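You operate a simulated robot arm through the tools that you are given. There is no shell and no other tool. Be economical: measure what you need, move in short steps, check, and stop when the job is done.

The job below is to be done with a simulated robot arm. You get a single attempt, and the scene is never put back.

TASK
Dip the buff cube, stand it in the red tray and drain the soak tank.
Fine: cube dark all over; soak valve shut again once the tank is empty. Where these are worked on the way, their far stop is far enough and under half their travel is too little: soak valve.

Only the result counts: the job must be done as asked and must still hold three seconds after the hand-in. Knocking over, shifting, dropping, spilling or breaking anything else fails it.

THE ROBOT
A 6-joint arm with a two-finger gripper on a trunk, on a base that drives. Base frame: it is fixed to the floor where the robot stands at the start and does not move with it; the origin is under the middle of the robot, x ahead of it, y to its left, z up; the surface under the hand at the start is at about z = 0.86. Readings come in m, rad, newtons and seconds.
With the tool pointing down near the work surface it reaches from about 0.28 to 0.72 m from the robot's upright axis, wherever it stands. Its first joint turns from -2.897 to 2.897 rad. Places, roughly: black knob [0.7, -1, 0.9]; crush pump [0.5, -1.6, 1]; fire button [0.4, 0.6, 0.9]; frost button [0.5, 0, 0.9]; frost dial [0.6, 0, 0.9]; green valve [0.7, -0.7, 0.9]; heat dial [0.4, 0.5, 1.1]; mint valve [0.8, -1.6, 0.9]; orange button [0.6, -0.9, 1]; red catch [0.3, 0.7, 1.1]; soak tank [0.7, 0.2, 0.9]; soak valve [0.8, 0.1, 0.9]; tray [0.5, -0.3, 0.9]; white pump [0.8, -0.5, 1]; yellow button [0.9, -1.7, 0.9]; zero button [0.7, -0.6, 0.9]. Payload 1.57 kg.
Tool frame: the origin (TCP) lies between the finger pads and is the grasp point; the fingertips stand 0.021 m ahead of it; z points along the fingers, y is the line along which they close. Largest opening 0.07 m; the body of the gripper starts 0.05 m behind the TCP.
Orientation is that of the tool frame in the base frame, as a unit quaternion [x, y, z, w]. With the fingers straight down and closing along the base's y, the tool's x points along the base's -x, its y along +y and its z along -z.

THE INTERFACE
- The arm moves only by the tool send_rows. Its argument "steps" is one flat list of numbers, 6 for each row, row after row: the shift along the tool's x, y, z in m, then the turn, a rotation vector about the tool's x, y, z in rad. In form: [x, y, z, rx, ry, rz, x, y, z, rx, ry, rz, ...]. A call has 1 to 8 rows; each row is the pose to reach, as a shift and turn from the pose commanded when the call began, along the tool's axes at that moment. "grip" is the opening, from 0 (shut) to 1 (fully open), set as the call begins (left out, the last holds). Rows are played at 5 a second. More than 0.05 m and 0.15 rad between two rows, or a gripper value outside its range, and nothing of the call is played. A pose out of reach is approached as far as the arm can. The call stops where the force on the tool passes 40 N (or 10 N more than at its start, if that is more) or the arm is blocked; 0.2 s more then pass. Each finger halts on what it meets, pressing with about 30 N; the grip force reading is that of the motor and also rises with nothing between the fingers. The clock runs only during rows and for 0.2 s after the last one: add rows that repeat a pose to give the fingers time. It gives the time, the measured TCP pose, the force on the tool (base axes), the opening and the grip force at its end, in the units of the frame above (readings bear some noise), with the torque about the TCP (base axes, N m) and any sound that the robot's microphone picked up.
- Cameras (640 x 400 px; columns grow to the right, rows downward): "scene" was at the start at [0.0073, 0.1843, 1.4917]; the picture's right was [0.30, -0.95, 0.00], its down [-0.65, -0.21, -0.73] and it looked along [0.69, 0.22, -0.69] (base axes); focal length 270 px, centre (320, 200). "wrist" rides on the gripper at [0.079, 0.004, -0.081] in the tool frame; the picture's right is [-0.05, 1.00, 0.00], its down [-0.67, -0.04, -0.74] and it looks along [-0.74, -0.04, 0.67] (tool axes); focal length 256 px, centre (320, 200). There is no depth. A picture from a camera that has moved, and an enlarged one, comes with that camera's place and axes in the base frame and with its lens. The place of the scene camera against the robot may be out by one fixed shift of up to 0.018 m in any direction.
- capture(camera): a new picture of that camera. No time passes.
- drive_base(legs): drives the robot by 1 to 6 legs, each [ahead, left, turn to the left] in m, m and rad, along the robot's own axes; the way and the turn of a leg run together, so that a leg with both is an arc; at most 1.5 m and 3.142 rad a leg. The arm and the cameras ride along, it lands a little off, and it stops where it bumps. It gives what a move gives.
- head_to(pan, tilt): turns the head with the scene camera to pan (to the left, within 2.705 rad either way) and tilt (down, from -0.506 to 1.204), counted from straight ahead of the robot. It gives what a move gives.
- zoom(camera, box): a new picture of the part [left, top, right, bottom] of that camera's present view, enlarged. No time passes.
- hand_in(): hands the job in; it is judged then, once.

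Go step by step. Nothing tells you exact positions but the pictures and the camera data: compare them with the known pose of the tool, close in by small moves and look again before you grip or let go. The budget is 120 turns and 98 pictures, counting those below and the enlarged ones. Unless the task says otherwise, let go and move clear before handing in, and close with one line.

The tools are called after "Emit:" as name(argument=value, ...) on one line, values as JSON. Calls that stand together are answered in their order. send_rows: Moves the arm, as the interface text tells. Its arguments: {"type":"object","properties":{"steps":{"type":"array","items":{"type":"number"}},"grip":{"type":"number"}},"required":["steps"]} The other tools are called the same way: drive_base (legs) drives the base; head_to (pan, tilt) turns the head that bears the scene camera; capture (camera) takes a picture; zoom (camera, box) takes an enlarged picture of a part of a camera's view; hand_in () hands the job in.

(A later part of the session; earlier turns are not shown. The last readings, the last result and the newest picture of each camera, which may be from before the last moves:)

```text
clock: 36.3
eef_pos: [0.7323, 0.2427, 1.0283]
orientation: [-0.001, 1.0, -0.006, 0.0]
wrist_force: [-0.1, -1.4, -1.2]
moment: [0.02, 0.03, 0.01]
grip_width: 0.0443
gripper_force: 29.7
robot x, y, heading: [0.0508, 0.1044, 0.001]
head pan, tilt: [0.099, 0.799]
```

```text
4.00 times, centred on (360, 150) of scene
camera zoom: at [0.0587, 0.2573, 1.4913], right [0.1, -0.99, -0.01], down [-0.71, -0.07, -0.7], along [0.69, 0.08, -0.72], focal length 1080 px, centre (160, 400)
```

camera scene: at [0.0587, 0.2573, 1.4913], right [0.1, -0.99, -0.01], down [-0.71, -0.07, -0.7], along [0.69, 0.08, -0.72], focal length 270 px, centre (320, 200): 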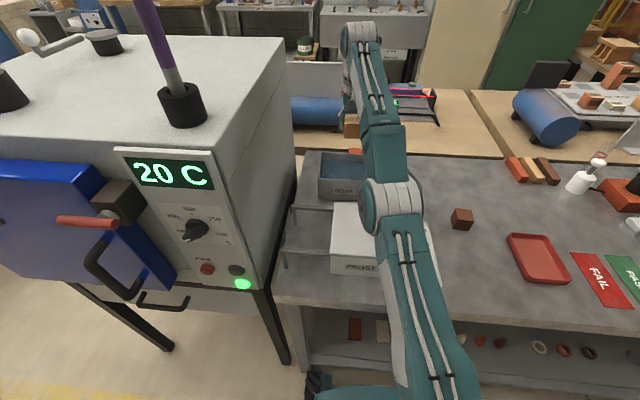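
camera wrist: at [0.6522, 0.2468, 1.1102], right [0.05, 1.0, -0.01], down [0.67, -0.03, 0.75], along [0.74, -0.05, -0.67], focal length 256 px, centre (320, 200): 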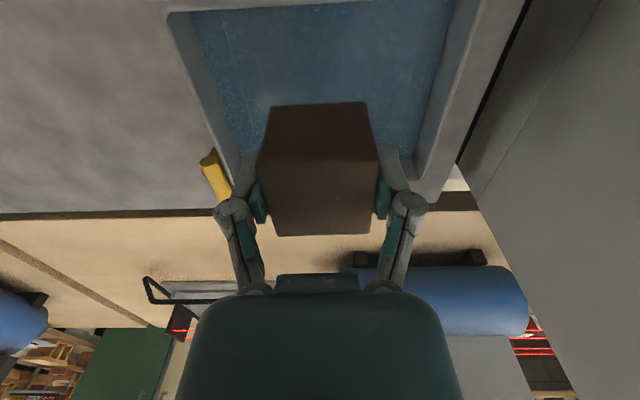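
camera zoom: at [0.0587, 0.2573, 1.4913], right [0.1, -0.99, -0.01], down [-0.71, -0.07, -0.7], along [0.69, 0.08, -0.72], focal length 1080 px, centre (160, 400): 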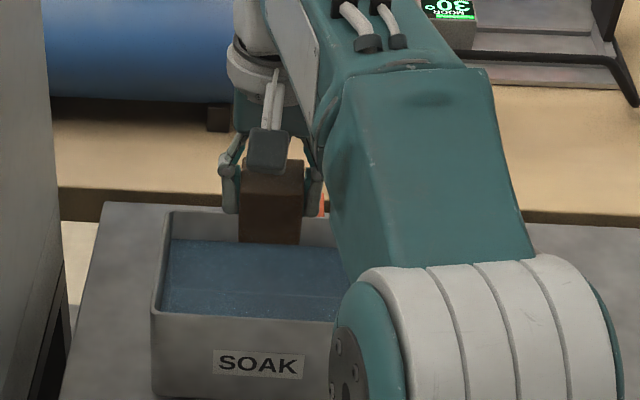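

The cube came out dark all over. Now I'll take it back off the tank and carry it to the tray, whose centre I place near (0.503, -0.265).

Emit:
send_rows(steps=[0.02, 0, 0, 0, 0, 0, 0.045, 0, 0, 0, 0, 0, 0.07, 0, 0, 0, 0, 0, 0.09, 0, -0.01, 0, 0, 0, 0.1, -0.01, -0.03, 0, 0, 0, 0.11, -0.025, -0.055, 0, 0, 0, 0.12, -0.05, -0.07, 0, 0, 0, 0.13, -0.075, -0.07, 0, 0, 0])

Emit:
send_rows(steps=[0.008, -0.03, 0, 0, 0, 0, 0.018, -0.068, 0, 0, 0, 0, 0.03, -0.11, 0, 0, 0, 0, 0.041, -0.152, 0, 0, 0, 0, 0.052, -0.194, 0, 0, 0, 0, 0.063, -0.236, 0, 0, 0, 0, 0.073, -0.27, 0, 0, 0, 0, 0.08, -0.3, 0, 0, 0, 0])

Emit:
capture(camera="wrist")

```text
clock: 38.1
eef_pos: [0.6005, 0.1669, 1.1013]
orientation: [-0.002, 1.0, -0.006, 0.001]
wrist_force: [0.4, -0.3, -1.9]
moment: [0.04, 0.01, -0.01]
grip_width: 0.0447
gripper_force: 30.0
robot x, y, heading: [0.0524, 0.1019, -0.001]
head pan, tilt: [0.099, 0.799]
```

```text
clock: 39.9
eef_pos: [0.5229, -0.1308, 1.1054]
orientation: [-0.001, 1.0, -0.005, -0.001]
wrist_force: [0.4, 0.3, -1.7]
moment: [0.01, 0.02, 0.02]
grip_width: 0.0446
gripper_force: 30.1
robot x, y, heading: [0.0496, 0.0991, -0.002]
head pan, tilt: [0.099, 0.799]
```

```text
61 pictures are left
camera wrist: at [0.4418, -0.127, 1.1865], right [0.05, 1.0, -0.01], down [0.67, -0.03, 0.75], along [0.74, -0.04, -0.67], focal length 256 px, centre (320, 200)
```

wrist: 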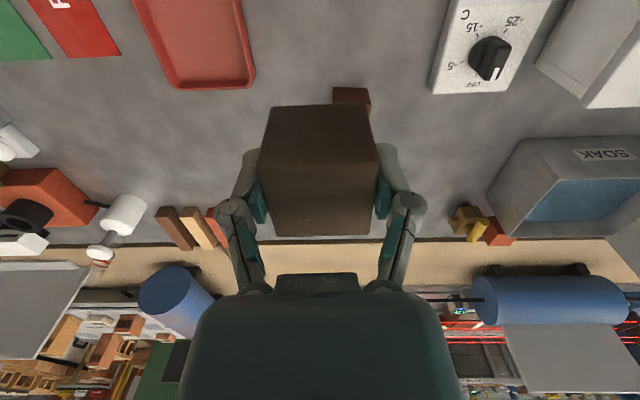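

The tray's far corners put its centre at about (0.505, -0.262). I'll move above it at z of 1.0 and check.

Emit:
send_rows(steps=[0.004, -0.03, 0.01, 0, 0, 0, 0.009, -0.065, 0.025, 0, 0, 0, 0.014, -0.1, 0.045, 0, 0, 0, 0.018, -0.125, 0.07, 0, 0, 0, 0.018, -0.131, 0.095, 0, 0, 0, 0.018, -0.131, 0.105, 0, 0, 0])

Emit:
capture(camera="wrist")

Emit:
capture(camera="scene")

```text
clock: 41.3
eef_pos: [0.5047, -0.2653, 1.0021]
orientation: [-0.002, 1.0, -0.006, 0.001]
wrist_force: [0.6, 0.7, -1.4]
moment: [-0.02, -0.03, -0.05]
grip_width: 0.0444
gripper_force: 30.3
robot x, y, heading: [0.0512, 0.1045, 0.001]
head pan, tilt: [0.099, 0.799]
```

```text
60 pictures are left
camera wrist: at [0.4243, -0.261, 1.0823], right [0.05, 1.0, -0.01], down [0.67, -0.03, 0.75], along [0.74, -0.05, -0.67], focal length 256 px, centre (320, 200)
```

wrist: 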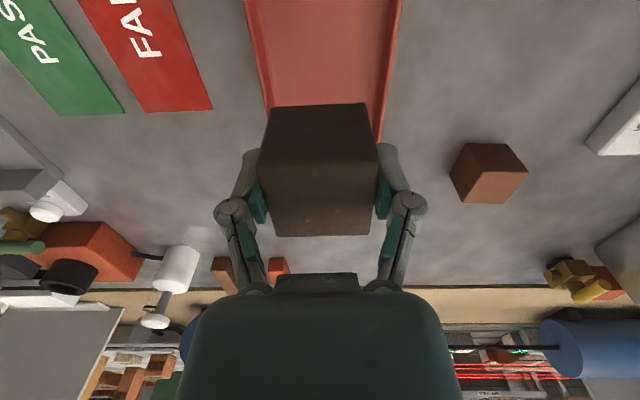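

```text
59 pictures are left
camera scene: at [0.0583, 0.2553, 1.4914], right [0.1, -0.99, -0.01], down [-0.71, -0.06, -0.7], along [0.69, 0.08, -0.72], focal length 270 px, centre (320, 200)
```

scene: 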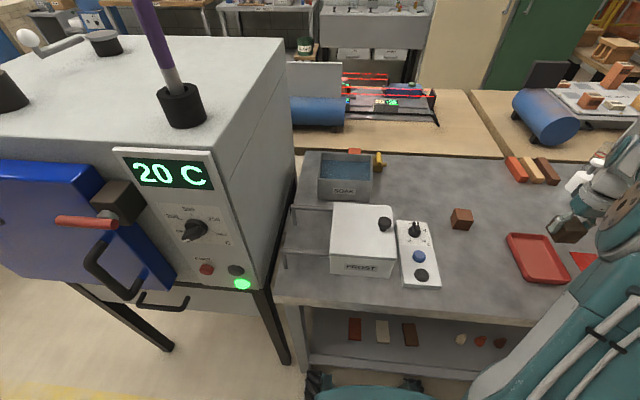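

The tool is centred over the tray in y and the far and near ends put it centred in x. I'll lower the cube, slowly at the end.

Emit:
send_rows(steps=[0, 0, 0.025, 0, 0, 0, 0, 0, 0.05, 0, 0, 0, 0, 0, 0.075, 0, 0, 0, 0, 0, 0.088, 0, 0, 0, 0, 0, 0.094, 0, 0, 0, 0, 0, 0.094, 0, 0, 0])

Emit:
capture(camera="wrist")

Emit:
zoom(camera="scene", box=[480, 190, 640, 290])

```text
clock: 42.7
eef_pos: [0.5055, -0.2672, 0.9073]
orientation: [0.0, 1.0, -0.006, 0.0]
wrist_force: [0.0, 0.4, -2.1]
moment: [0.01, 0.0, -0.04]
grip_width: 0.0446
gripper_force: 30.1
robot x, y, heading: [0.05, 0.1011, -0.001]
head pan, tilt: [0.099, 0.799]
```

```text
58 pictures are left
camera wrist: at [0.4248, -0.2626, 0.9874], right [0.05, 1.0, -0.01], down [0.67, -0.03, 0.75], along [0.74, -0.05, -0.67], focal length 256 px, centre (320, 200)
```

wrist: 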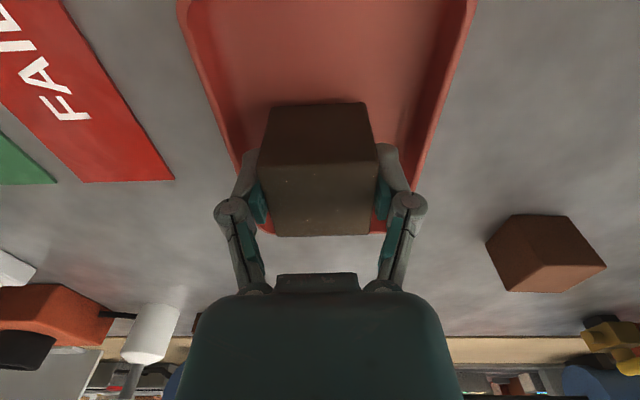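

```text
4.00 times, centred on (560, 240) of scene
camera zoom: at [0.0584, 0.2553, 1.4914], right [0.1, -0.99, -0.01], down [-0.71, -0.06, -0.7], along [0.69, 0.08, -0.72], focal length 1080 px, centre (-640, 40)
```

zoom: 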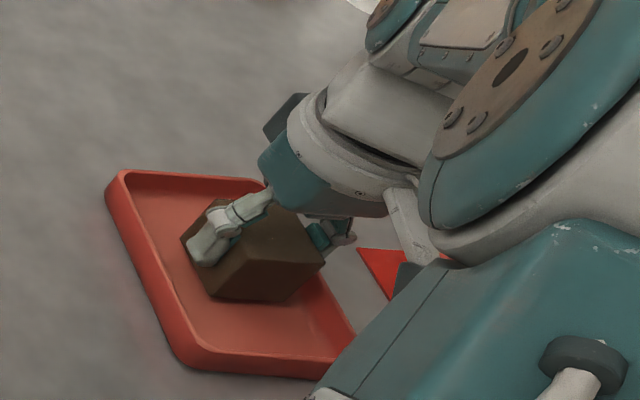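

The cube is inside the tray and clear of the walls. I'll lower it in 2 mm steps until it touches.

Emit:
send_rows(steps=[0, 0, 0.002, 0, 0, 0, 0, 0, 0.004, 0, 0, 0, 0, 0, 0.006, 0, 0, 0, 0, 0, 0.006, 0, 0, 0])

```text
clock: 43.7
eef_pos: [0.5054, -0.2667, 0.9001]
orientation: [-0.001, 1.0, -0.005, 0.001]
wrist_force: [-0.7, 1.0, -2.1]
moment: [0.01, 0.01, -0.02]
grip_width: 0.0444
gripper_force: 30.0
robot x, y, heading: [0.0463, 0.1043, -0.002]
head pan, tilt: [0.099, 0.799]
```

Emit:
send_rows(steps=[0, 0, 0.0015, 0, 0, 0, 0, 0, 0.003, 0, 0, 0, 0, 0, 0.003, 0, 0, 0])

```text
clock: 44.5
eef_pos: [0.5047, -0.2653, 0.899]
orientation: [-0.001, 1.0, -0.006, 0.002]
wrist_force: [-1.7, -0.4, 12.1]
moment: [0.27, -0.03, 0.02]
grip_width: 0.0445
gripper_force: 30.3
robot x, y, heading: [0.0503, 0.1021, 0.002]
head pan, tilt: [0.099, 0.799]
```

The cube has touched down on the tray floor. I'll open a little, then rise straight up.

Emit:
send_rows(steps=[0, 0, -0.001, 0, 0, 0, 0, 0, -0.001, 0, 0, 0, 0, 0, -0.001, 0, 0, 0, 0, 0, -0.001, 0, 0, 0], grip=0.82)

Emit:
send_rows(steps=[0, 0, -0.01, 0, 0, 0, 0, 0, -0.03, 0, 0, 0, 0, 0, -0.06, 0, 0, 0, 0, 0, -0.1, 0, 0, 0, 0, 0, -0.14, 0, 0, 0, 0, 0, -0.18, 0, 0, 0])

Emit:
capture(camera="wrist")

Emit:
zoom(camera="scene", box=[440, 180, 600, 280])

Emit:
zoom(camera="scene", box=[300, 130, 428, 210])

```text
clock: 45.5
eef_pos: [0.505, -0.2664, 0.8985]
orientation: [0.0, 1.0, -0.006, 0.0]
wrist_force: [-0.8, 1.3, 0.3]
moment: [0.01, 0.01, -0.01]
grip_width: 0.0574
gripper_force: 0.1
robot x, y, heading: [0.0485, 0.1018, 0.001]
head pan, tilt: [0.099, 0.799]
```

```text
clock: 46.9
eef_pos: [0.5042, -0.2641, 1.0805]
orientation: [-0.001, 1.0, -0.006, 0.0]
wrist_force: [0.6, -0.1, -0.2]
moment: [0.0, 0.05, 0.01]
grip_width: 0.0575
gripper_force: 0.1
robot x, y, heading: [0.0511, 0.1088, 0.001]
head pan, tilt: [0.099, 0.799]
```

```text
56 pictures are left
camera wrist: at [0.4236, -0.2587, 1.1615], right [0.05, 1.0, -0.01], down [0.67, -0.03, 0.75], along [0.74, -0.05, -0.67], focal length 256 px, centre (320, 200)
```

wrist: 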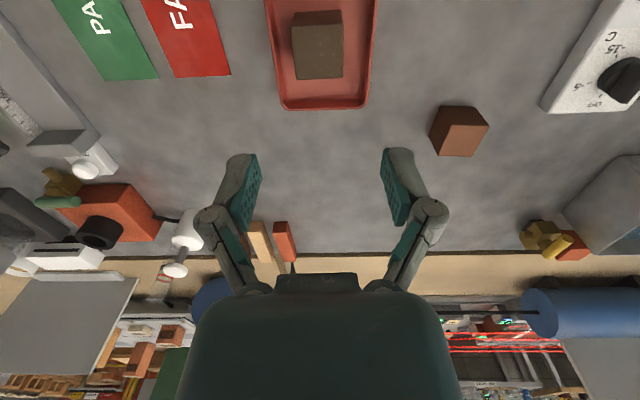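

```text
4.00 times, centred on (520, 230) of scene
camera zoom: at [0.0582, 0.2558, 1.4913], right [0.1, -0.99, -0.01], down [-0.71, -0.06, -0.7], along [0.69, 0.08, -0.72], focal length 1080 px, centre (-480, 80)
```

zoom: 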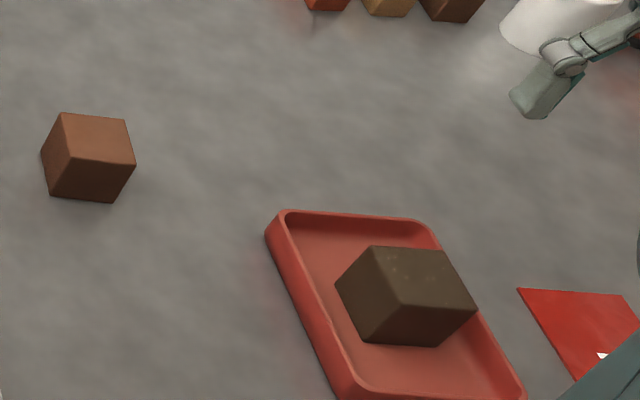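

```text
5.00 times, centred on (364, 170) of scene
camera zoom: at [0.0582, 0.2558, 1.4913], right [0.1, -0.99, -0.01], down [-0.71, -0.06, -0.7], along [0.69, 0.08, -0.72], focal length 1350 px, centre (100, 350)
```

zoom: 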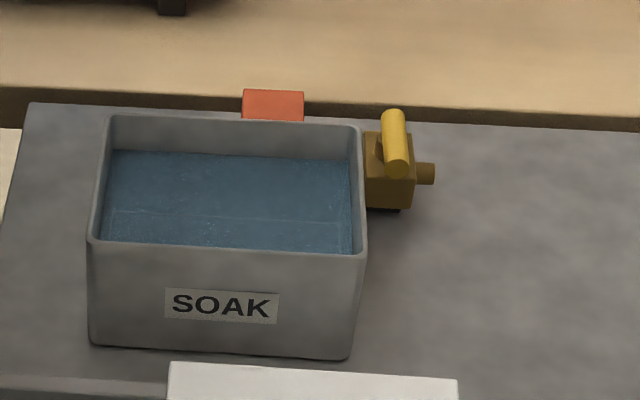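

The cube stands in the tray, dark on its visible faces. Next is the valve, so I'll bring the wrist camera in front of it for a look.

Emit:
send_rows(steps=[-0.01, 0.04, 0, 0, 0, 0, -0.02, 0.088, 0, 0, 0, 0, -0.03, 0.136, 0, 0, 0, 0, -0.04, 0.184, 0, 0, 0, 0, -0.05, 0.232, 0, 0, 0, 0, -0.06, 0.28, 0, 0, 0, 0, -0.07, 0.325, 0, 0, 0, 0, -0.08, 0.37, 0, 0, 0, 0], grip=0.3)

Emit:
capture(camera="wrist")

Emit:
zoom(camera="wrist", box=[280, 130, 440, 230])

```text
clock: 48.7
eef_pos: [0.5839, 0.1061, 1.0713]
orientation: [-0.001, 1.0, -0.006, 0.0]
wrist_force: [0.5, -0.9, -0.1]
moment: [-0.02, -0.01, -0.01]
grip_width: 0.0213
gripper_force: 0.1
robot x, y, heading: [0.0482, 0.1048, 0.003]
head pan, tilt: [0.099, 0.799]
```

```text
53 pictures are left
camera wrist: at [0.5039, 0.1108, 1.1523], right [0.05, 1.0, -0.01], down [0.67, -0.03, 0.75], along [0.74, -0.05, -0.67], focal length 256 px, centre (320, 200)
```

wrist: 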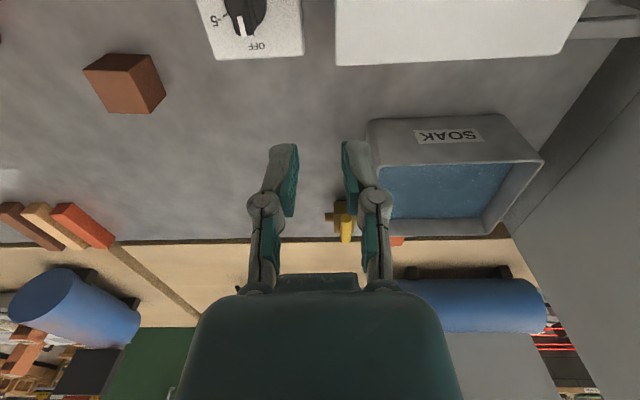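

```text
4.00 times, centred on (360, 180) of wrist
camera zoom: at [0.5039, 0.1108, 1.1523], right [0.05, 1.0, -0.01], down [0.67, -0.03, 0.75], along [0.74, -0.05, -0.67], focal length 1024 px, centre (160, 280)
```

zoom: 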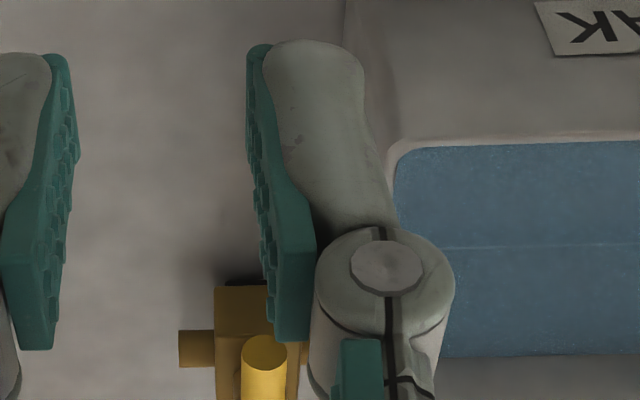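

A finger hides the valve. I'll open the fingers and move a little left, forward and down.

Emit:
send_rows(steps=[-0.02, 0.012, 0.02, 0, 0, 0, -0.03, 0.025, 0.04, 0, 0, 0, -0.03, 0.025, 0.04, 0, 0, 0], grip=1)

Emit:
zoom(camera="wrist", box=[240, 150, 400, 250])

```text
clock: 49.5
eef_pos: [0.6153, 0.1301, 1.0337]
orientation: [0.0, 1.0, -0.006, 0.0]
wrist_force: [0.6, 0.4, 0.3]
moment: [0.01, -0.01, -0.03]
grip_width: 0.07
gripper_force: 0.1
robot x, y, heading: [0.0508, 0.1061, -0.0]
head pan, tilt: [0.099, 0.799]
```

```text
4.00 times, centred on (320, 200) of wrist
camera zoom: at [0.5344, 0.1358, 1.1145], right [0.05, 1.0, -0.01], down [0.67, -0.03, 0.75], along [0.74, -0.05, -0.67], focal length 1024 px, centre (320, 200)
```

zoom: 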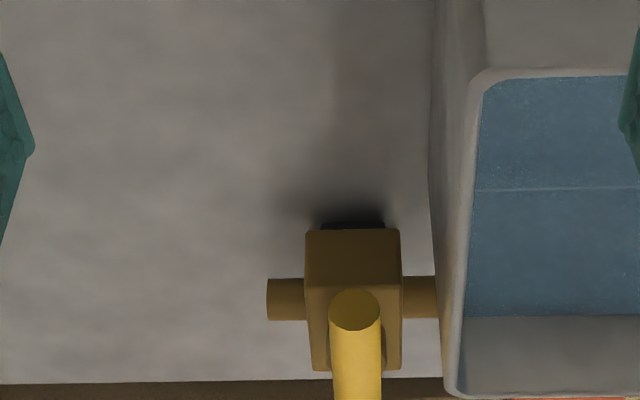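

The lever appears to be a horizontal bar on top of the valve body, pointing away from the robot (+x) at about (0.85–0.90, 0.128, 0.89), across the pipe, which means shut. I'll zoom harder to settle its shape and pivot.

Emit:
zoom(camera="scene", box=[366, 144, 398, 174])

Emit:
zoom(camera="wrist", box=[295, 190, 365, 265])

```text
13.33 times, centred on (382, 159) of scene
camera zoom: at [0.0581, 0.257, 1.4913], right [0.1, -0.99, -0.01], down [-0.71, -0.06, -0.7], along [0.69, 0.08, -0.72], focal length 3600 px, centre (-507, 747)
```

zoom: 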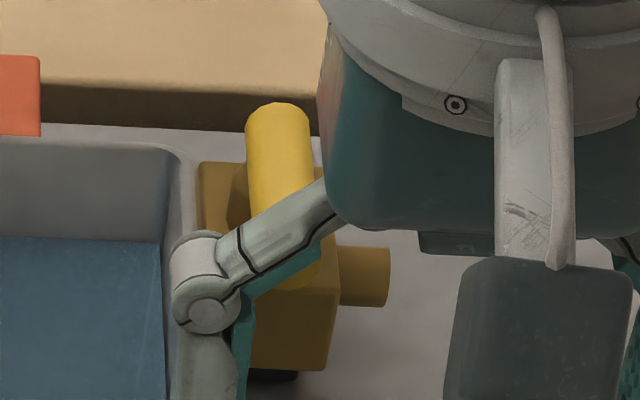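

```text
5.33 times, centred on (330, 228) of wrist
camera zoom: at [0.5344, 0.1358, 1.1145], right [0.05, 1.0, -0.01], down [0.67, -0.03, 0.75], along [0.74, -0.05, -0.67], focal length 1365 px, centre (267, 53)
```

zoom: 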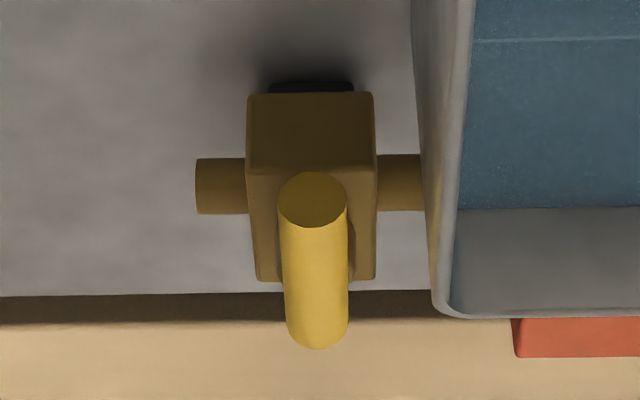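

The valve is a block around (0.855, 0.128) with its lever on top reaching to x of about 0.91. To reach it I must tilt the tool forward, and the wrist camera would then hang down into the tank, so I'll first turn the tool half round about its own axis.

Emit:
send_rows(steps=[0.01, 0, -0.01, 0, 0, 0.14, 0.02, 0, -0.02, 0, 0, 0.28, 0.03, 0, -0.03, 0, 0, 0.42, 0.03, 0, -0.04, 0, 0, 0.56, 0.03, 0, -0.05, 0, 0, 0.7, 0.03, 0, -0.05, 0, 0, 0.84, 0.03, 0, -0.05, 0, 0, 0.98, 0.03, 0, -0.05, 0, 0, 1.12], grip=0)

Emit:
send_rows(steps=[0, 0, 0, 0, 0, 0.14, 0, 0, 0, 0, 0, 0.28, 0, 0, 0, 0, 0, 0.42, 0, 0, 0, 0, 0, 0.56, 0, 0, 0, 0, 0, 0.7, 0, 0, 0, 0, 0, 0.84, 0, 0, 0, 0, 0, 0.98, 0, 0, 0, 0, 0, 1.12])

Emit:
send_rows(steps=[0, 0, 0, 0, 0, 0.14, 0, 0, 0, 0, 0, 0.28, 0, 0, 0, 0, 0, 0.42, 0, 0, 0, 0, 0, 0.56, 0, 0, 0, 0, 0, 0.7, 0, 0, 0, 0, 0, 0.84, 0, 0, 0, 0, 0, 0.9])

Emit:
capture(camera="wrist")

Emit:
capture(camera="scene")

```text
clock: 51.3
eef_pos: [0.5843, 0.1301, 1.0858]
orientation: [0.532, 0.847, -0.004, 0.003]
wrist_force: [-0.4, 0.3, -0.7]
moment: [0.01, -0.02, -0.02]
grip_width: 0.0
gripper_force: 28.7
robot x, y, heading: [0.0482, 0.1078, -0.001]
head pan, tilt: [0.099, 0.799]
```

```text
clock: 53.1
eef_pos: [0.584, 0.1314, 1.085]
orientation: [0.9, 0.435, -0.002, 0.006]
wrist_force: [-0.3, -1.0, 0.8]
moment: [0.0, -0.04, 0.04]
grip_width: 0.0
gripper_force: 29.3
robot x, y, heading: [0.05, 0.1099, 0.003]
head pan, tilt: [0.099, 0.799]
```

```text
clock: 54.7
eef_pos: [0.5844, 0.0882, 1.0838]
orientation: [0.999, 0.048, 0.002, -0.004]
wrist_force: [-0.1, -1.2, -0.2]
moment: [0.0, 0.02, 0.0]
grip_width: 0.0
gripper_force: 29.0
out of reach, approached as far as the arm can: row 6, 7
robot x, y, heading: [0.0473, 0.1023, 0.004]
head pan, tilt: [0.099, 0.799]
```

```text
48 pictures are left
camera wrist: at [0.6614, 0.0897, 1.1647], right [0.04, -1.0, -0.01], down [-0.67, -0.03, 0.74], along [-0.74, -0.02, -0.67], focal length 256 px, centre (320, 200)
```

wrist: 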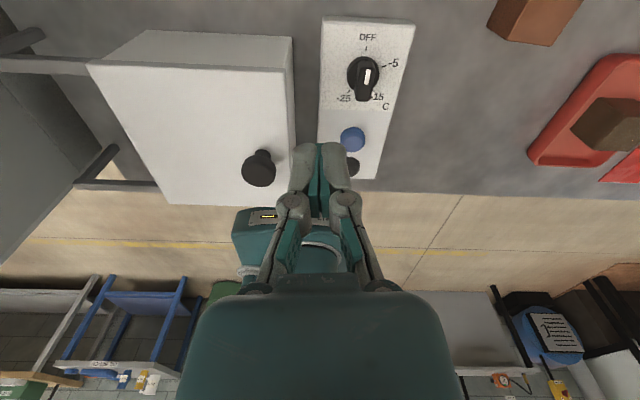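

```text
47 pictures are left
camera scene: at [0.0581, 0.2567, 1.4913], right [0.1, -0.99, -0.01], down [-0.71, -0.06, -0.7], along [0.69, 0.08, -0.72], focal length 270 px, centre (320, 200)
```

scene: 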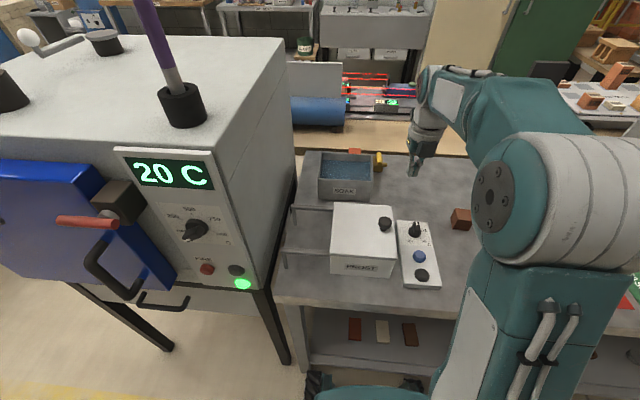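

The last joint is at its limit just short of the half turn, which is enough. I'll turn back 0.2 rad for margin, then tilt forward by about 45° in free air.

Emit:
send_rows(steps=[0.02, 0, 0, 0, 0, -0.1, 0.04, 0, 0, 0, 0, -0.2, 0.06, 0, 0, 0, 0, -0.2, 0.077, -0.005, 0, 0, 0, -0.2, 0.077, -0.005, 0, 0, 0, -0.2])

Emit:
send_rows(steps=[0, 0, 0, -0.038, 0.125, 0, 0, 0, 0, -0.076, 0.25, 0, 0, 0, 0, -0.114, 0.375, 0, 0, 0, 0, -0.152, 0.5, 0, 0, 0, 0, -0.19, 0.625, 0, 0, 0, 0, -0.228, 0.75, 0])

Emit:
capture(camera="wrist")

Emit:
capture(camera="scene")

```text
clock: 55.9
eef_pos: [0.6587, 0.0997, 1.0844]
orientation: [0.989, 0.147, 0.001, -0.004]
wrist_force: [0.3, -0.2, 0.6]
moment: [-0.03, 0.01, -0.05]
grip_width: 0.0002
gripper_force: 29.2
robot x, y, heading: [0.0508, 0.1042, 0.002]
head pan, tilt: [0.099, 0.799]
```

```text
clock: 57.3
eef_pos: [0.6593, 0.0965, 1.0843]
orientation: [0.914, 0.134, 0.38, 0.052]
wrist_force: [-0.9, 0.3, 0.2]
moment: [0.01, 0.02, 0.0]
grip_width: 0.0
gripper_force: 28.9
robot x, y, heading: [0.0501, 0.1027, -0.001]
head pan, tilt: [0.099, 0.799]
```

```text
46 pictures are left
camera wrist: at [0.6549, 0.1152, 1.1961], right [0.17, -0.97, 0.16], down [-0.98, -0.16, 0.06], along [-0.04, -0.17, -0.98], focal length 256 px, centre (320, 200)
```

wrist: 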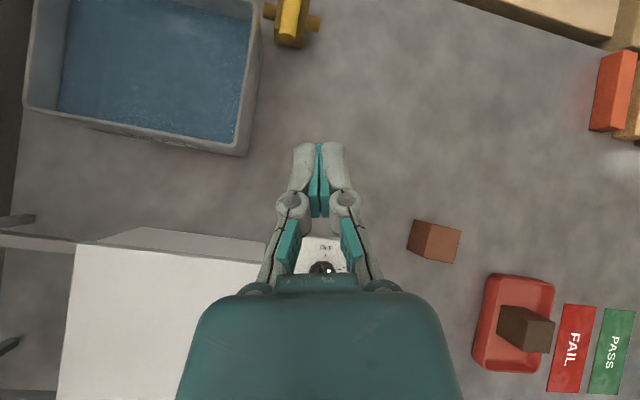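

```text
45 pictures are left
camera scene: at [0.0579, 0.257, 1.4913], right [0.1, -0.99, -0.01], down [-0.71, -0.06, -0.7], along [0.69, 0.08, -0.72], focal length 270 px, centre (320, 200)
```

scene: 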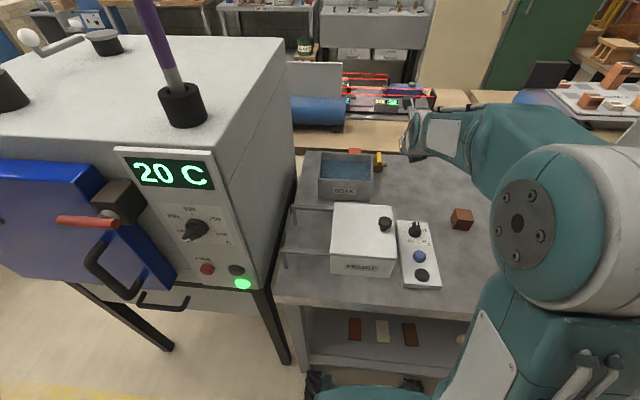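

The camera now looks straight down, which is a very useful view. I'll go forward 9 cm to see the whole valve from above.

Emit:
send_rows(steps=[0.02, 0.006, 0.021, 0, 0, 0, 0.04, 0.012, 0.042, 0, 0, 0, 0.061, 0.018, 0.064, 0, 0, 0, 0.061, 0.018, 0.064, 0, 0, 0])

Emit:
capture(camera="wrist")

```text
clock: 58.3
eef_pos: [0.7486, 0.099, 1.0824]
orientation: [0.914, 0.133, 0.38, 0.053]
wrist_force: [-0.4, -0.6, 0.7]
moment: [-0.02, -0.02, 0.01]
grip_width: 0.0
gripper_force: 28.1
robot x, y, heading: [0.0518, 0.1028, -0.001]
head pan, tilt: [0.099, 0.799]
```

```text
44 pictures are left
camera wrist: at [0.7444, 0.1163, 1.1947], right [0.17, -0.97, 0.16], down [-0.98, -0.16, 0.07], along [-0.04, -0.17, -0.98], focal length 256 px, centre (320, 200)
```

wrist: 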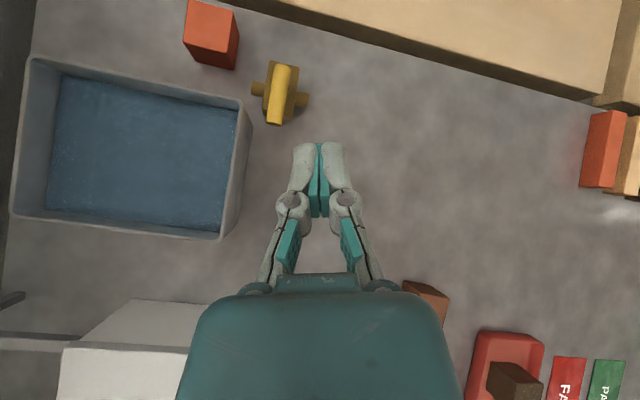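

Emit:
zoom(camera="wrist", box=[232, 45, 328, 140])

```text
4.21 times, centred on (280, 92) of wrist
camera zoom: at [0.7444, 0.1163, 1.1947], right [0.17, -0.97, 0.16], down [-0.98, -0.16, 0.07], along [-0.04, -0.17, -0.98], focal length 1078 px, centre (488, 653)
```

zoom: 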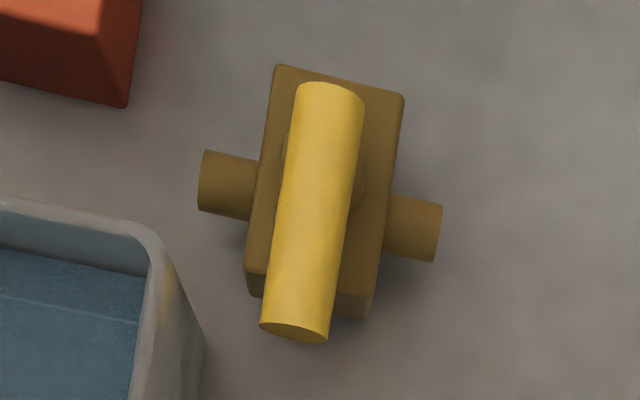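

From above the valve stands free beside the tank. Its pivot is near (0.848, 0.131) and its lever, about z 0.917, points back toward the robot with its end near (0.805, 0.131). I'll bring the closed fingers down beside that end on the free (right) side.

Emit:
send_rows(steps=[-0.013, -0.0026, 0.03, 0, 0, 0, -0.0257, -0.0052, 0.06, 0, 0, 0, -0.0386, -0.0078, 0.09, 0, 0, 0, -0.0515, -0.0104, 0.1202, 0, 0, 0, -0.0515, -0.0104, 0.1202, 0, 0, 0])

Emit:
capture(camera="wrist")

Emit:
zoom(camera="scene", box=[340, 120, 436, 180])

```text
clock: 59.5
eef_pos: [0.7987, 0.0966, 0.9619]
orientation: [0.914, 0.135, 0.379, 0.052]
wrist_force: [-0.1, -0.5, 0.4]
moment: [0.02, -0.01, -0.03]
grip_width: 0.0002
gripper_force: 29.0
robot x, y, heading: [0.0483, 0.105, -0.0]
head pan, tilt: [0.099, 0.799]
```

```text
42 pictures are left
camera wrist: at [0.7942, 0.1134, 1.0741], right [0.17, -0.97, 0.16], down [-0.98, -0.16, 0.07], along [-0.04, -0.17, -0.98], focal length 256 px, centre (320, 200)
```

wrist: 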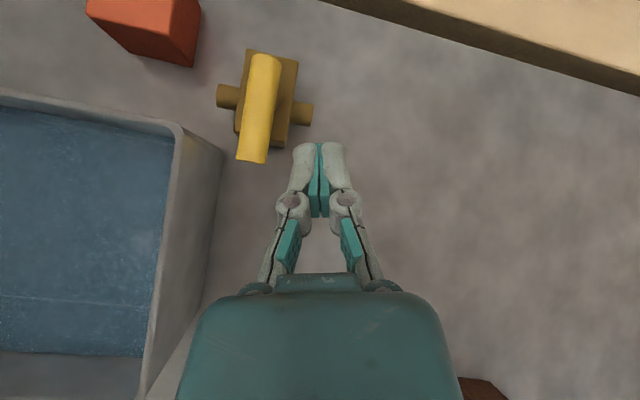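

```text
6.67 times, centred on (388, 150) of scene
camera zoom: at [0.0586, 0.2567, 1.4913], right [0.1, -0.99, -0.01], down [-0.71, -0.06, -0.7], along [0.69, 0.08, -0.72], focal length 1800 px, centre (-133, 533)
```

zoom: 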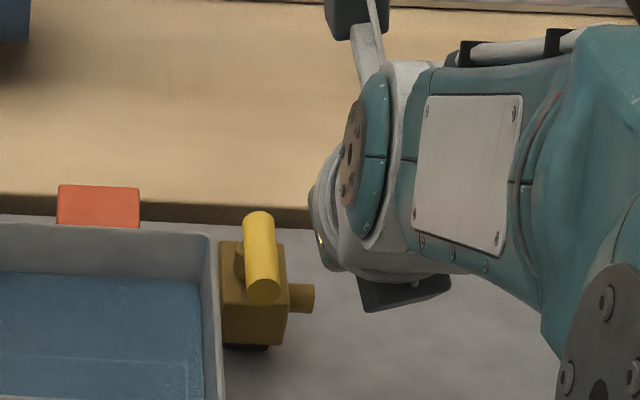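

The lever end is confirmed at (0.807, 0.130, 0.917). I'll lower the fingertips to lever height.

Emit:
send_rows(steps=[-0.0142, -0.0043, 0.0149, 0, 0, 0, -0.0284, -0.0086, 0.0297, 0, 0, 0, -0.0284, -0.0086, 0.0297, 0, 0, 0])

Emit:
capture(camera="wrist")

```text
clock: 60.3
eef_pos: [0.7996, 0.0945, 0.9202]
orientation: [0.914, 0.135, 0.379, 0.051]
wrist_force: [-0.6, 1.4, 0.1]
moment: [-0.02, 0.02, 0.02]
grip_width: 0.0001
gripper_force: 28.5
robot x, y, heading: [0.0494, 0.1077, -0.002]
head pan, tilt: [0.099, 0.799]
```

```text
40 pictures are left
camera wrist: at [0.7948, 0.1116, 1.0314], right [0.17, -0.97, 0.16], down [-0.98, -0.16, 0.07], along [-0.04, -0.17, -0.98], focal length 256 px, centre (320, 200)
```

wrist: 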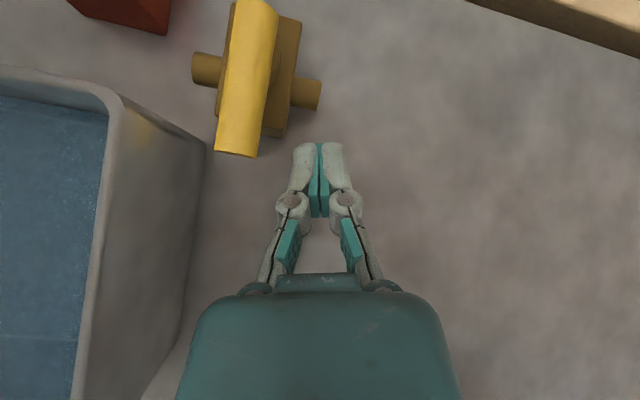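

The fingertips overlap the lever's end by only 6 mm. I'll go 1 cm further forward and then push gently to the left to test which way it turns.

Emit:
send_rows(steps=[0.0068, 0.002, 0.0071, 0, 0, 0, 0.0097, -0.0076, 0.0071, 0, 0, 0, 0.0111, -0.0124, 0.0071, 0, 0, 0, 0.0126, -0.0172, 0.0071, 0, 0, 0, 0.014, -0.022, 0.0071, 0, 0, 0, 0.0158, -0.0276, 0.0071, 0, 0, 0])

Emit:
capture(camera="wrist")

```text
clock: 61.5
eef_pos: [0.8104, 0.1101, 0.92]
orientation: [0.912, 0.152, 0.375, 0.071]
wrist_force: [11.7, -44.0, 3.6]
moment: [0.16, 0.04, -0.27]
grip_width: 0.0
gripper_force: 28.6
robot x, y, heading: [0.0482, 0.1042, -0.005]
head pan, tilt: [0.099, 0.799]
stopped in row 6: the force on the tool passed its limit at 45 N (the readings are from after the stop); the commanded pose is now the measured one
```

```text
39 pictures are left
camera wrist: at [0.8046, 0.1334, 1.0305], right [0.19, -0.96, 0.21], down [-0.98, -0.18, 0.08], along [-0.04, -0.22, -0.98], focal length 256 px, centre (320, 200)
```

wrist: 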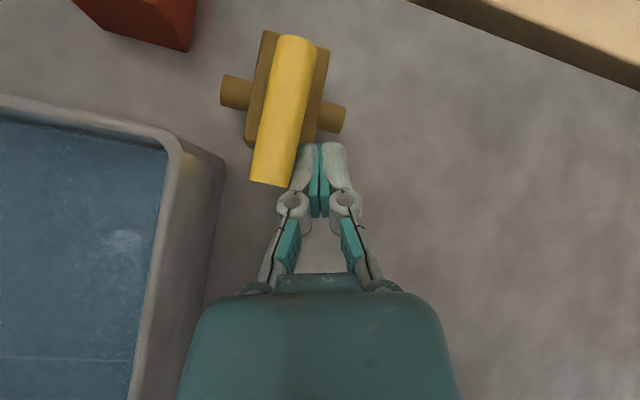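

Blocked at 45 N with no lever motion, so it is already at its stop that way and opens the other way, with the near end swinging right. I'll push the far end leftward from the free side: back off, rise, go past the pivot, and come down.

Emit:
send_rows(steps=[-0.0066, 0.0189, 0.0003, 0, 0, 0, 0.0067, 0.0238, -0.0139, 0, 0, 0, 0.0199, 0.0287, -0.0281, 0, 0, 0, 0.0318, 0.0326, -0.0157, 0, 0, 0, 0.0435, 0.0365, -0.0034, 0, 0, 0, 0.0435, 0.0365, -0.0034, 0, 0, 0])

Emit:
capture(camera="wrist")

```text
clock: 62.9
eef_pos: [0.8422, 0.0971, 0.9584]
orientation: [0.915, 0.133, 0.376, 0.058]
wrist_force: [0.0, -1.4, 0.4]
moment: [0.05, 0.01, -0.03]
grip_width: 0.0001
gripper_force: 28.5
robot x, y, heading: [0.0451, 0.1022, -0.002]
head pan, tilt: [0.099, 0.799]
```

```text
38 pictures are left
camera wrist: at [0.8383, 0.1161, 1.0695], right [0.16, -0.97, 0.17], down [-0.99, -0.15, 0.07], along [-0.05, -0.18, -0.98], focal length 256 px, centre (320, 200)
```

wrist: 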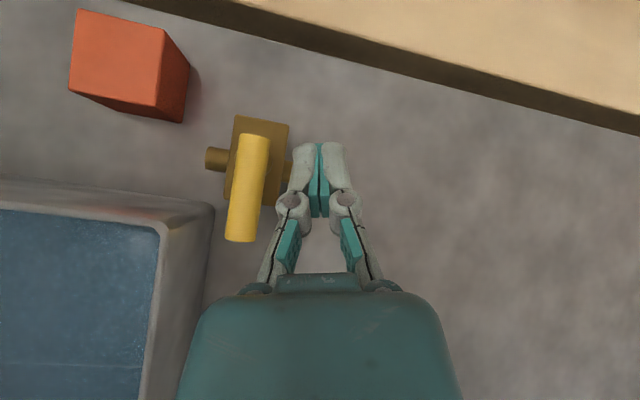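

Emit:
zoom(camera="wrist", box=[192, 100, 304, 256])

```text
2.56 times, centred on (248, 178) of wrist
camera zoom: at [0.8383, 0.1161, 1.0695], right [0.16, -0.97, 0.17], down [-0.99, -0.15, 0.07], along [-0.05, -0.18, -0.98], focal length 656 px, centre (505, 256)
```

zoom: 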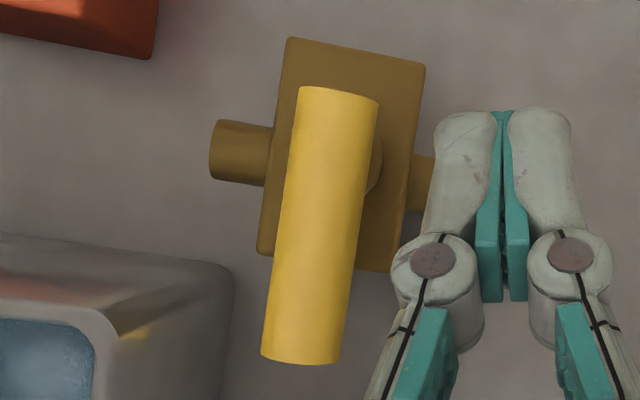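

The hub shows the pivot about 15 mm from the far end and 44 mm from the near end. I'll lower beside the far end and try a left push there.

Emit:
send_rows(steps=[-0.0112, -0.0034, 0.0145, 0, 0, 0, -0.0223, -0.0068, 0.029, 0, 0, 0, -0.0208, -0.0116, 0.029, 0, 0, 0, -0.0194, -0.0164, 0.029, 0, 0, 0, -0.0179, -0.0211, 0.029, 0, 0, 0, -0.0165, -0.0259, 0.029, 0, 0, 0, -0.015, -0.0307, 0.029, 0, 0, 0])

Emit:
capture(camera="wrist")

```text
clock: 64.5
eef_pos: [0.8474, 0.1083, 0.9218]
orientation: [0.914, 0.139, 0.375, 0.074]
wrist_force: [19.1, -44.3, 0.8]
moment: [-0.06, -0.05, -0.37]
grip_width: 0.0002
gripper_force: 28.7
robot x, y, heading: [0.0498, 0.0996, -0.006]
head pan, tilt: [0.099, 0.799]
stopped in row 7: the force on the tool passed its limit at 45 N (the readings are from after the stop); the commanded pose is now the measured one
```

```text
36 pictures are left
camera wrist: at [0.8434, 0.1319, 1.0321], right [0.16, -0.97, 0.2], down [-0.99, -0.15, 0.08], along [-0.04, -0.21, -0.98], focal length 256 px, centre (320, 200)
```

wrist: 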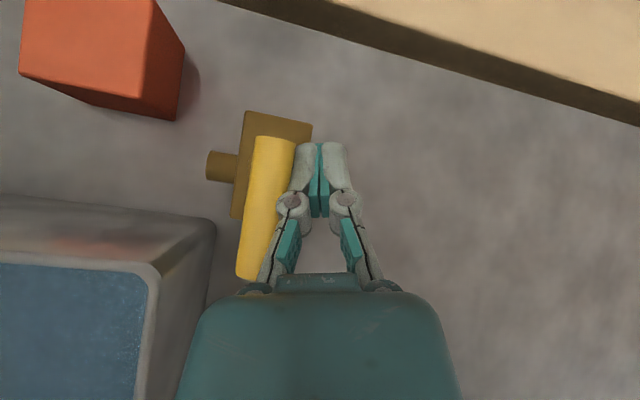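

Pushing there spans the pivot, so there is no leverage. Instead I'll straddle the near part of the lever with slightly open fingers, leaning the tool so that the left finger clears the tank wall. First I'll back off and re-orient.

Emit:
send_rows(steps=[-0.0062, 0.019, 0.0006, 0, 0, 0, 0.0035, 0.023, -0.024, 0, 0, 0, 0.0135, 0.027, -0.049, 0, 0, 0, -0.0098, 0.0205, -0.0815, 0.088, 0.026, 0.092, -0.0309, -0.0013, -0.1087, 0.177, 0.052, 0.183, -0.0309, -0.0013, -0.1087, 0.265, 0.0774, 0.275, -0.0309, -0.0013, -0.1087, 0.265, 0.0774, 0.275], grip=0.486)

Emit:
capture(camera="wrist")

```text
clock: 66.1
eef_pos: [0.7482, 0.114, 0.9763]
orientation: [0.91, 0.055, 0.394, -0.114]
wrist_force: [-1.0, 0.2, 0.3]
moment: [-0.01, 0.03, 0.01]
grip_width: 0.034
gripper_force: 0.0
robot x, y, heading: [0.0482, 0.0989, 0.0]
head pan, tilt: [0.099, 0.799]
```

```text
35 pictures are left
camera wrist: at [0.7443, 0.09, 1.0875], right [0.15, -0.97, -0.2], down [-0.99, -0.16, 0.01], along [-0.04, 0.2, -0.98], focal length 256 px, centre (320, 200)
```

wrist: 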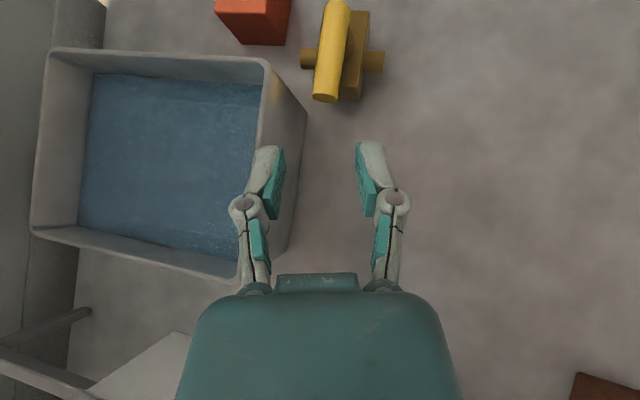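

The lever's end is confirmed again near (0.806, 0.132). I'll shift onto the insertion line and advance half-way along the tool axis, then check.

Emit:
send_rows(steps=[0.0018, 0.0105, 0.0024, 0, 0, 0, 0.0018, 0.0105, 0.0254, 0, 0, 0, 0.0018, 0.0105, 0.0454, 0, 0, 0, 0.0018, 0.0105, 0.0454, 0, 0, 0])

Emit:
capture(camera="wrist")

```text
clock: 67.1
eef_pos: [0.784, 0.116, 0.9463]
orientation: [0.911, 0.055, 0.394, -0.112]
wrist_force: [0.5, 0.5, -0.2]
moment: [0.01, -0.02, 0.0]
grip_width: 0.0342
gripper_force: 0.0
robot x, y, heading: [0.0535, 0.1036, -0.008]
head pan, tilt: [0.099, 0.799]
```

```text
34 pictures are left
camera wrist: at [0.7803, 0.0925, 1.0577], right [0.15, -0.97, -0.2], down [-0.99, -0.16, 0.01], along [-0.04, 0.2, -0.98], focal length 256 px, centre (320, 200)
```

wrist: 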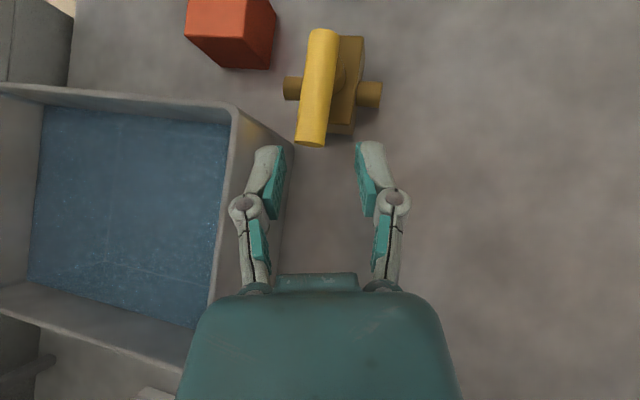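

The lever will pass between the fingers with about 3 mm on the left, and the tank corner clears the left finger by a couple of millimetres. I'll narrow the opening slightly and advance in small steps.

Emit:
send_rows(steps=[0, 0, 0.006, 0, 0, 0, 0, 0, 0.014, 0, 0, 0, 0, 0, 0.02, 0, 0, 0, 0, 0, 0.02, 0, 0, 0], grip=0.45)

Emit:
capture(camera="wrist")

```text
clock: 68.1
eef_pos: [0.7975, 0.1207, 0.933]
orientation: [0.91, 0.054, 0.395, -0.112]
wrist_force: [-0.2, 0.0, 0.1]
moment: [0.01, -0.05, 0.02]
grip_width: 0.0314
gripper_force: 0.1
robot x, y, heading: [0.0491, 0.1029, -0.004]
head pan, tilt: [0.099, 0.799]
```

```text
33 pictures are left
camera wrist: at [0.7948, 0.0964, 1.0442], right [0.15, -0.97, -0.2], down [-0.99, -0.16, 0.01], along [-0.05, 0.2, -0.98], focal length 256 px, centre (320, 200)
```

wrist: 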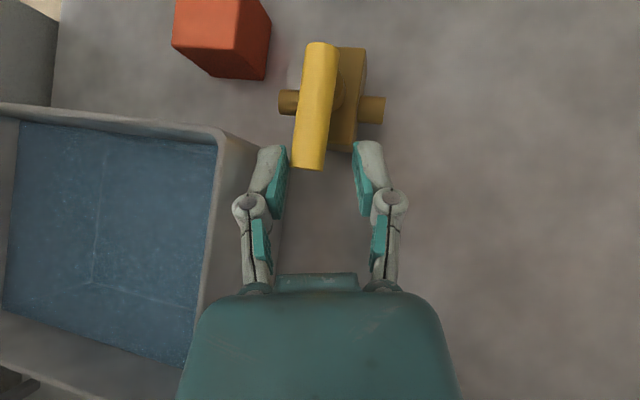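

Emit:
send_rows(steps=[0, 0, 0.006, 0, 0, 0, 0, 0, 0.012, 0, 0, 0, 0, 0, 0.018, 0, 0, 0, 0, 0, 0.018, 0, 0, 0])

Emit:
capture(camera="wrist")

```text
clock: 69.1
eef_pos: [0.81, 0.1252, 0.9215]
orientation: [0.91, 0.054, 0.394, -0.112]
wrist_force: [-0.2, -0.9, 0.6]
moment: [-0.03, 0.02, -0.01]
grip_width: 0.0317
gripper_force: 0.1
robot x, y, heading: [0.0491, 0.1004, -0.005]
head pan, tilt: [0.099, 0.799]
```

```text
32 pictures are left
camera wrist: at [0.807, 0.1008, 1.0324], right [0.15, -0.97, -0.2], down [-0.99, -0.16, 0.01], along [-0.04, 0.2, -0.98], focal length 256 px, centre (320, 200)
```

wrist: 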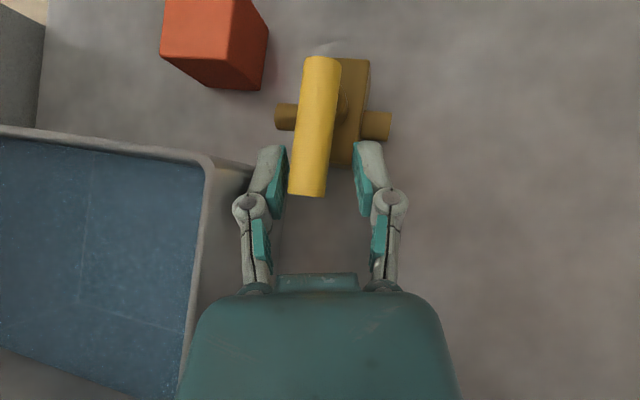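

The lever is between the fingers. I'll now draw the lever's near end to the right along an arc about the pivot.

Emit:
send_rows(steps=[-0.0001, 0.0058, -0.0015, 0, 0, 0, 0.0006, 0.0108, -0.0021, 0, 0, 0, 0.0019, 0.017, -0.0022, 0, 0, 0, 0.0039, 0.0233, -0.0016, 0, 0, 0, 0.0039, 0.0233, -0.0016, 0, 0, 0])

Emit:
capture(camera="wrist")

```text
clock: 70.3
eef_pos: [0.8159, 0.1024, 0.9206]
orientation: [0.91, 0.054, 0.394, -0.113]
wrist_force: [-1.4, 0.4, -1.0]
moment: [-0.02, 0.05, 0.04]
grip_width: 0.0316
gripper_force: 0.2
robot x, y, heading: [0.0474, 0.1044, -0.004]
head pan, tilt: [0.099, 0.799]
```

```text
31 pictures are left
camera wrist: at [0.8131, 0.0778, 1.0312], right [0.15, -0.97, -0.2], down [-0.99, -0.16, 0.01], along [-0.05, 0.2, -0.98], focal length 256 px, centre (320, 200)
```

wrist: 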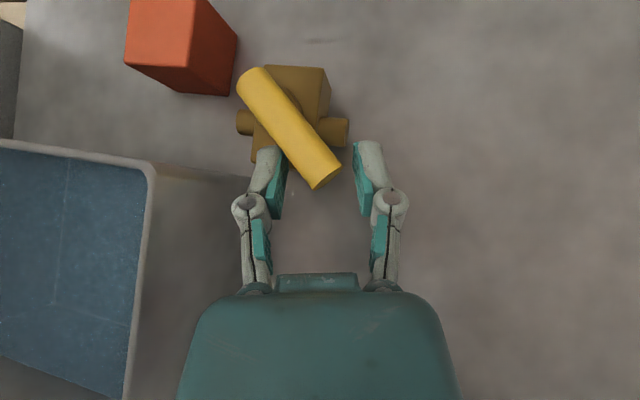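

The lever turned easily to about 45°. Its end would now foul the right finger, so I'll withdraw, close the fingers and finish the push with them together.

Emit:
send_rows(steps=[0, 0, -0.03, 0, 0, 0, 0, 0, -0.06, 0, 0, 0, -0.0142, -0.021, -0.0704, 0, 0, 0])

Emit:
send_rows(steps=[0, 0, 0, 0, 0, 0, 0, 0, 0, 0, 0, 0, 0, 0, 0.02, 0, 0, 0, 0, 0, 0.035, 0, 0, 0], grip=0)

Emit:
capture(camera="wrist")

```text
clock: 71.1
eef_pos: [0.752, 0.1055, 0.9598]
orientation: [0.91, 0.055, 0.395, -0.113]
wrist_force: [0.3, 0.8, -0.8]
moment: [0.0, -0.02, -0.04]
grip_width: 0.0318
gripper_force: 0.0
robot x, y, heading: [0.0477, 0.1023, -0.003]
head pan, tilt: [0.099, 0.799]
```

```text
clock: 72.1
eef_pos: [0.7782, 0.1133, 0.9374]
orientation: [0.911, 0.054, 0.394, -0.113]
wrist_force: [0.4, -0.1, 0.1]
moment: [0.03, -0.01, 0.01]
grip_width: 0.0
gripper_force: 28.5
robot x, y, heading: [0.051, 0.1062, -0.007]
head pan, tilt: [0.099, 0.799]
```

```text
30 pictures are left
camera wrist: at [0.7745, 0.0893, 1.0477], right [0.15, -0.97, -0.2], down [-0.99, -0.16, 0.01], along [-0.05, 0.2, -0.98], focal length 256 px, centre (320, 200)
```

wrist: 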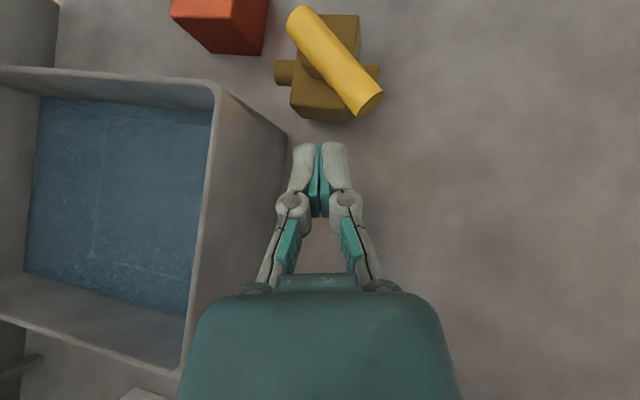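

The water already seems to be falling. I'll advance behind the lever and push it on round toward its far stop.

Emit:
send_rows(steps=[0, 0, 0.012, 0, 0, 0, 0, 0, 0.025, 0, 0, 0, 0.0033, 0.0097, 0.0262, 0, 0, 0, 0.0064, 0.0185, 0.0275, 0, 0, 0, 0.0097, 0.0237, 0.03, 0, 0, 0, 0.013, 0.0288, 0.0322, 0, 0, 0, 0.0171, 0.0328, 0.0356, 0, 0, 0])

Emit:
capture(camera="wrist")

```text
clock: 73.7
eef_pos: [0.8209, 0.091, 0.9214]
orientation: [0.91, 0.056, 0.394, -0.114]
wrist_force: [-0.2, -0.1, -2.2]
moment: [0.01, 0.06, -0.02]
grip_width: 0.0002
gripper_force: 28.2
robot x, y, heading: [0.0518, 0.1013, -0.002]
head pan, tilt: [0.099, 0.799]
```

```text
29 pictures are left
camera wrist: at [0.8173, 0.0674, 1.0322], right [0.15, -0.97, -0.2], down [-0.99, -0.16, 0.01], along [-0.05, 0.2, -0.98], focal length 256 px, centre (320, 200)
```

wrist: 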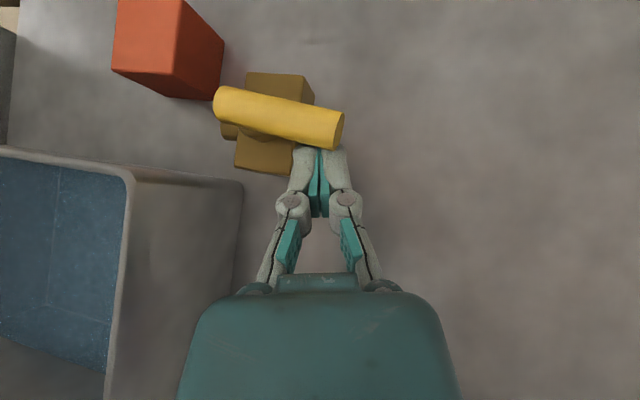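

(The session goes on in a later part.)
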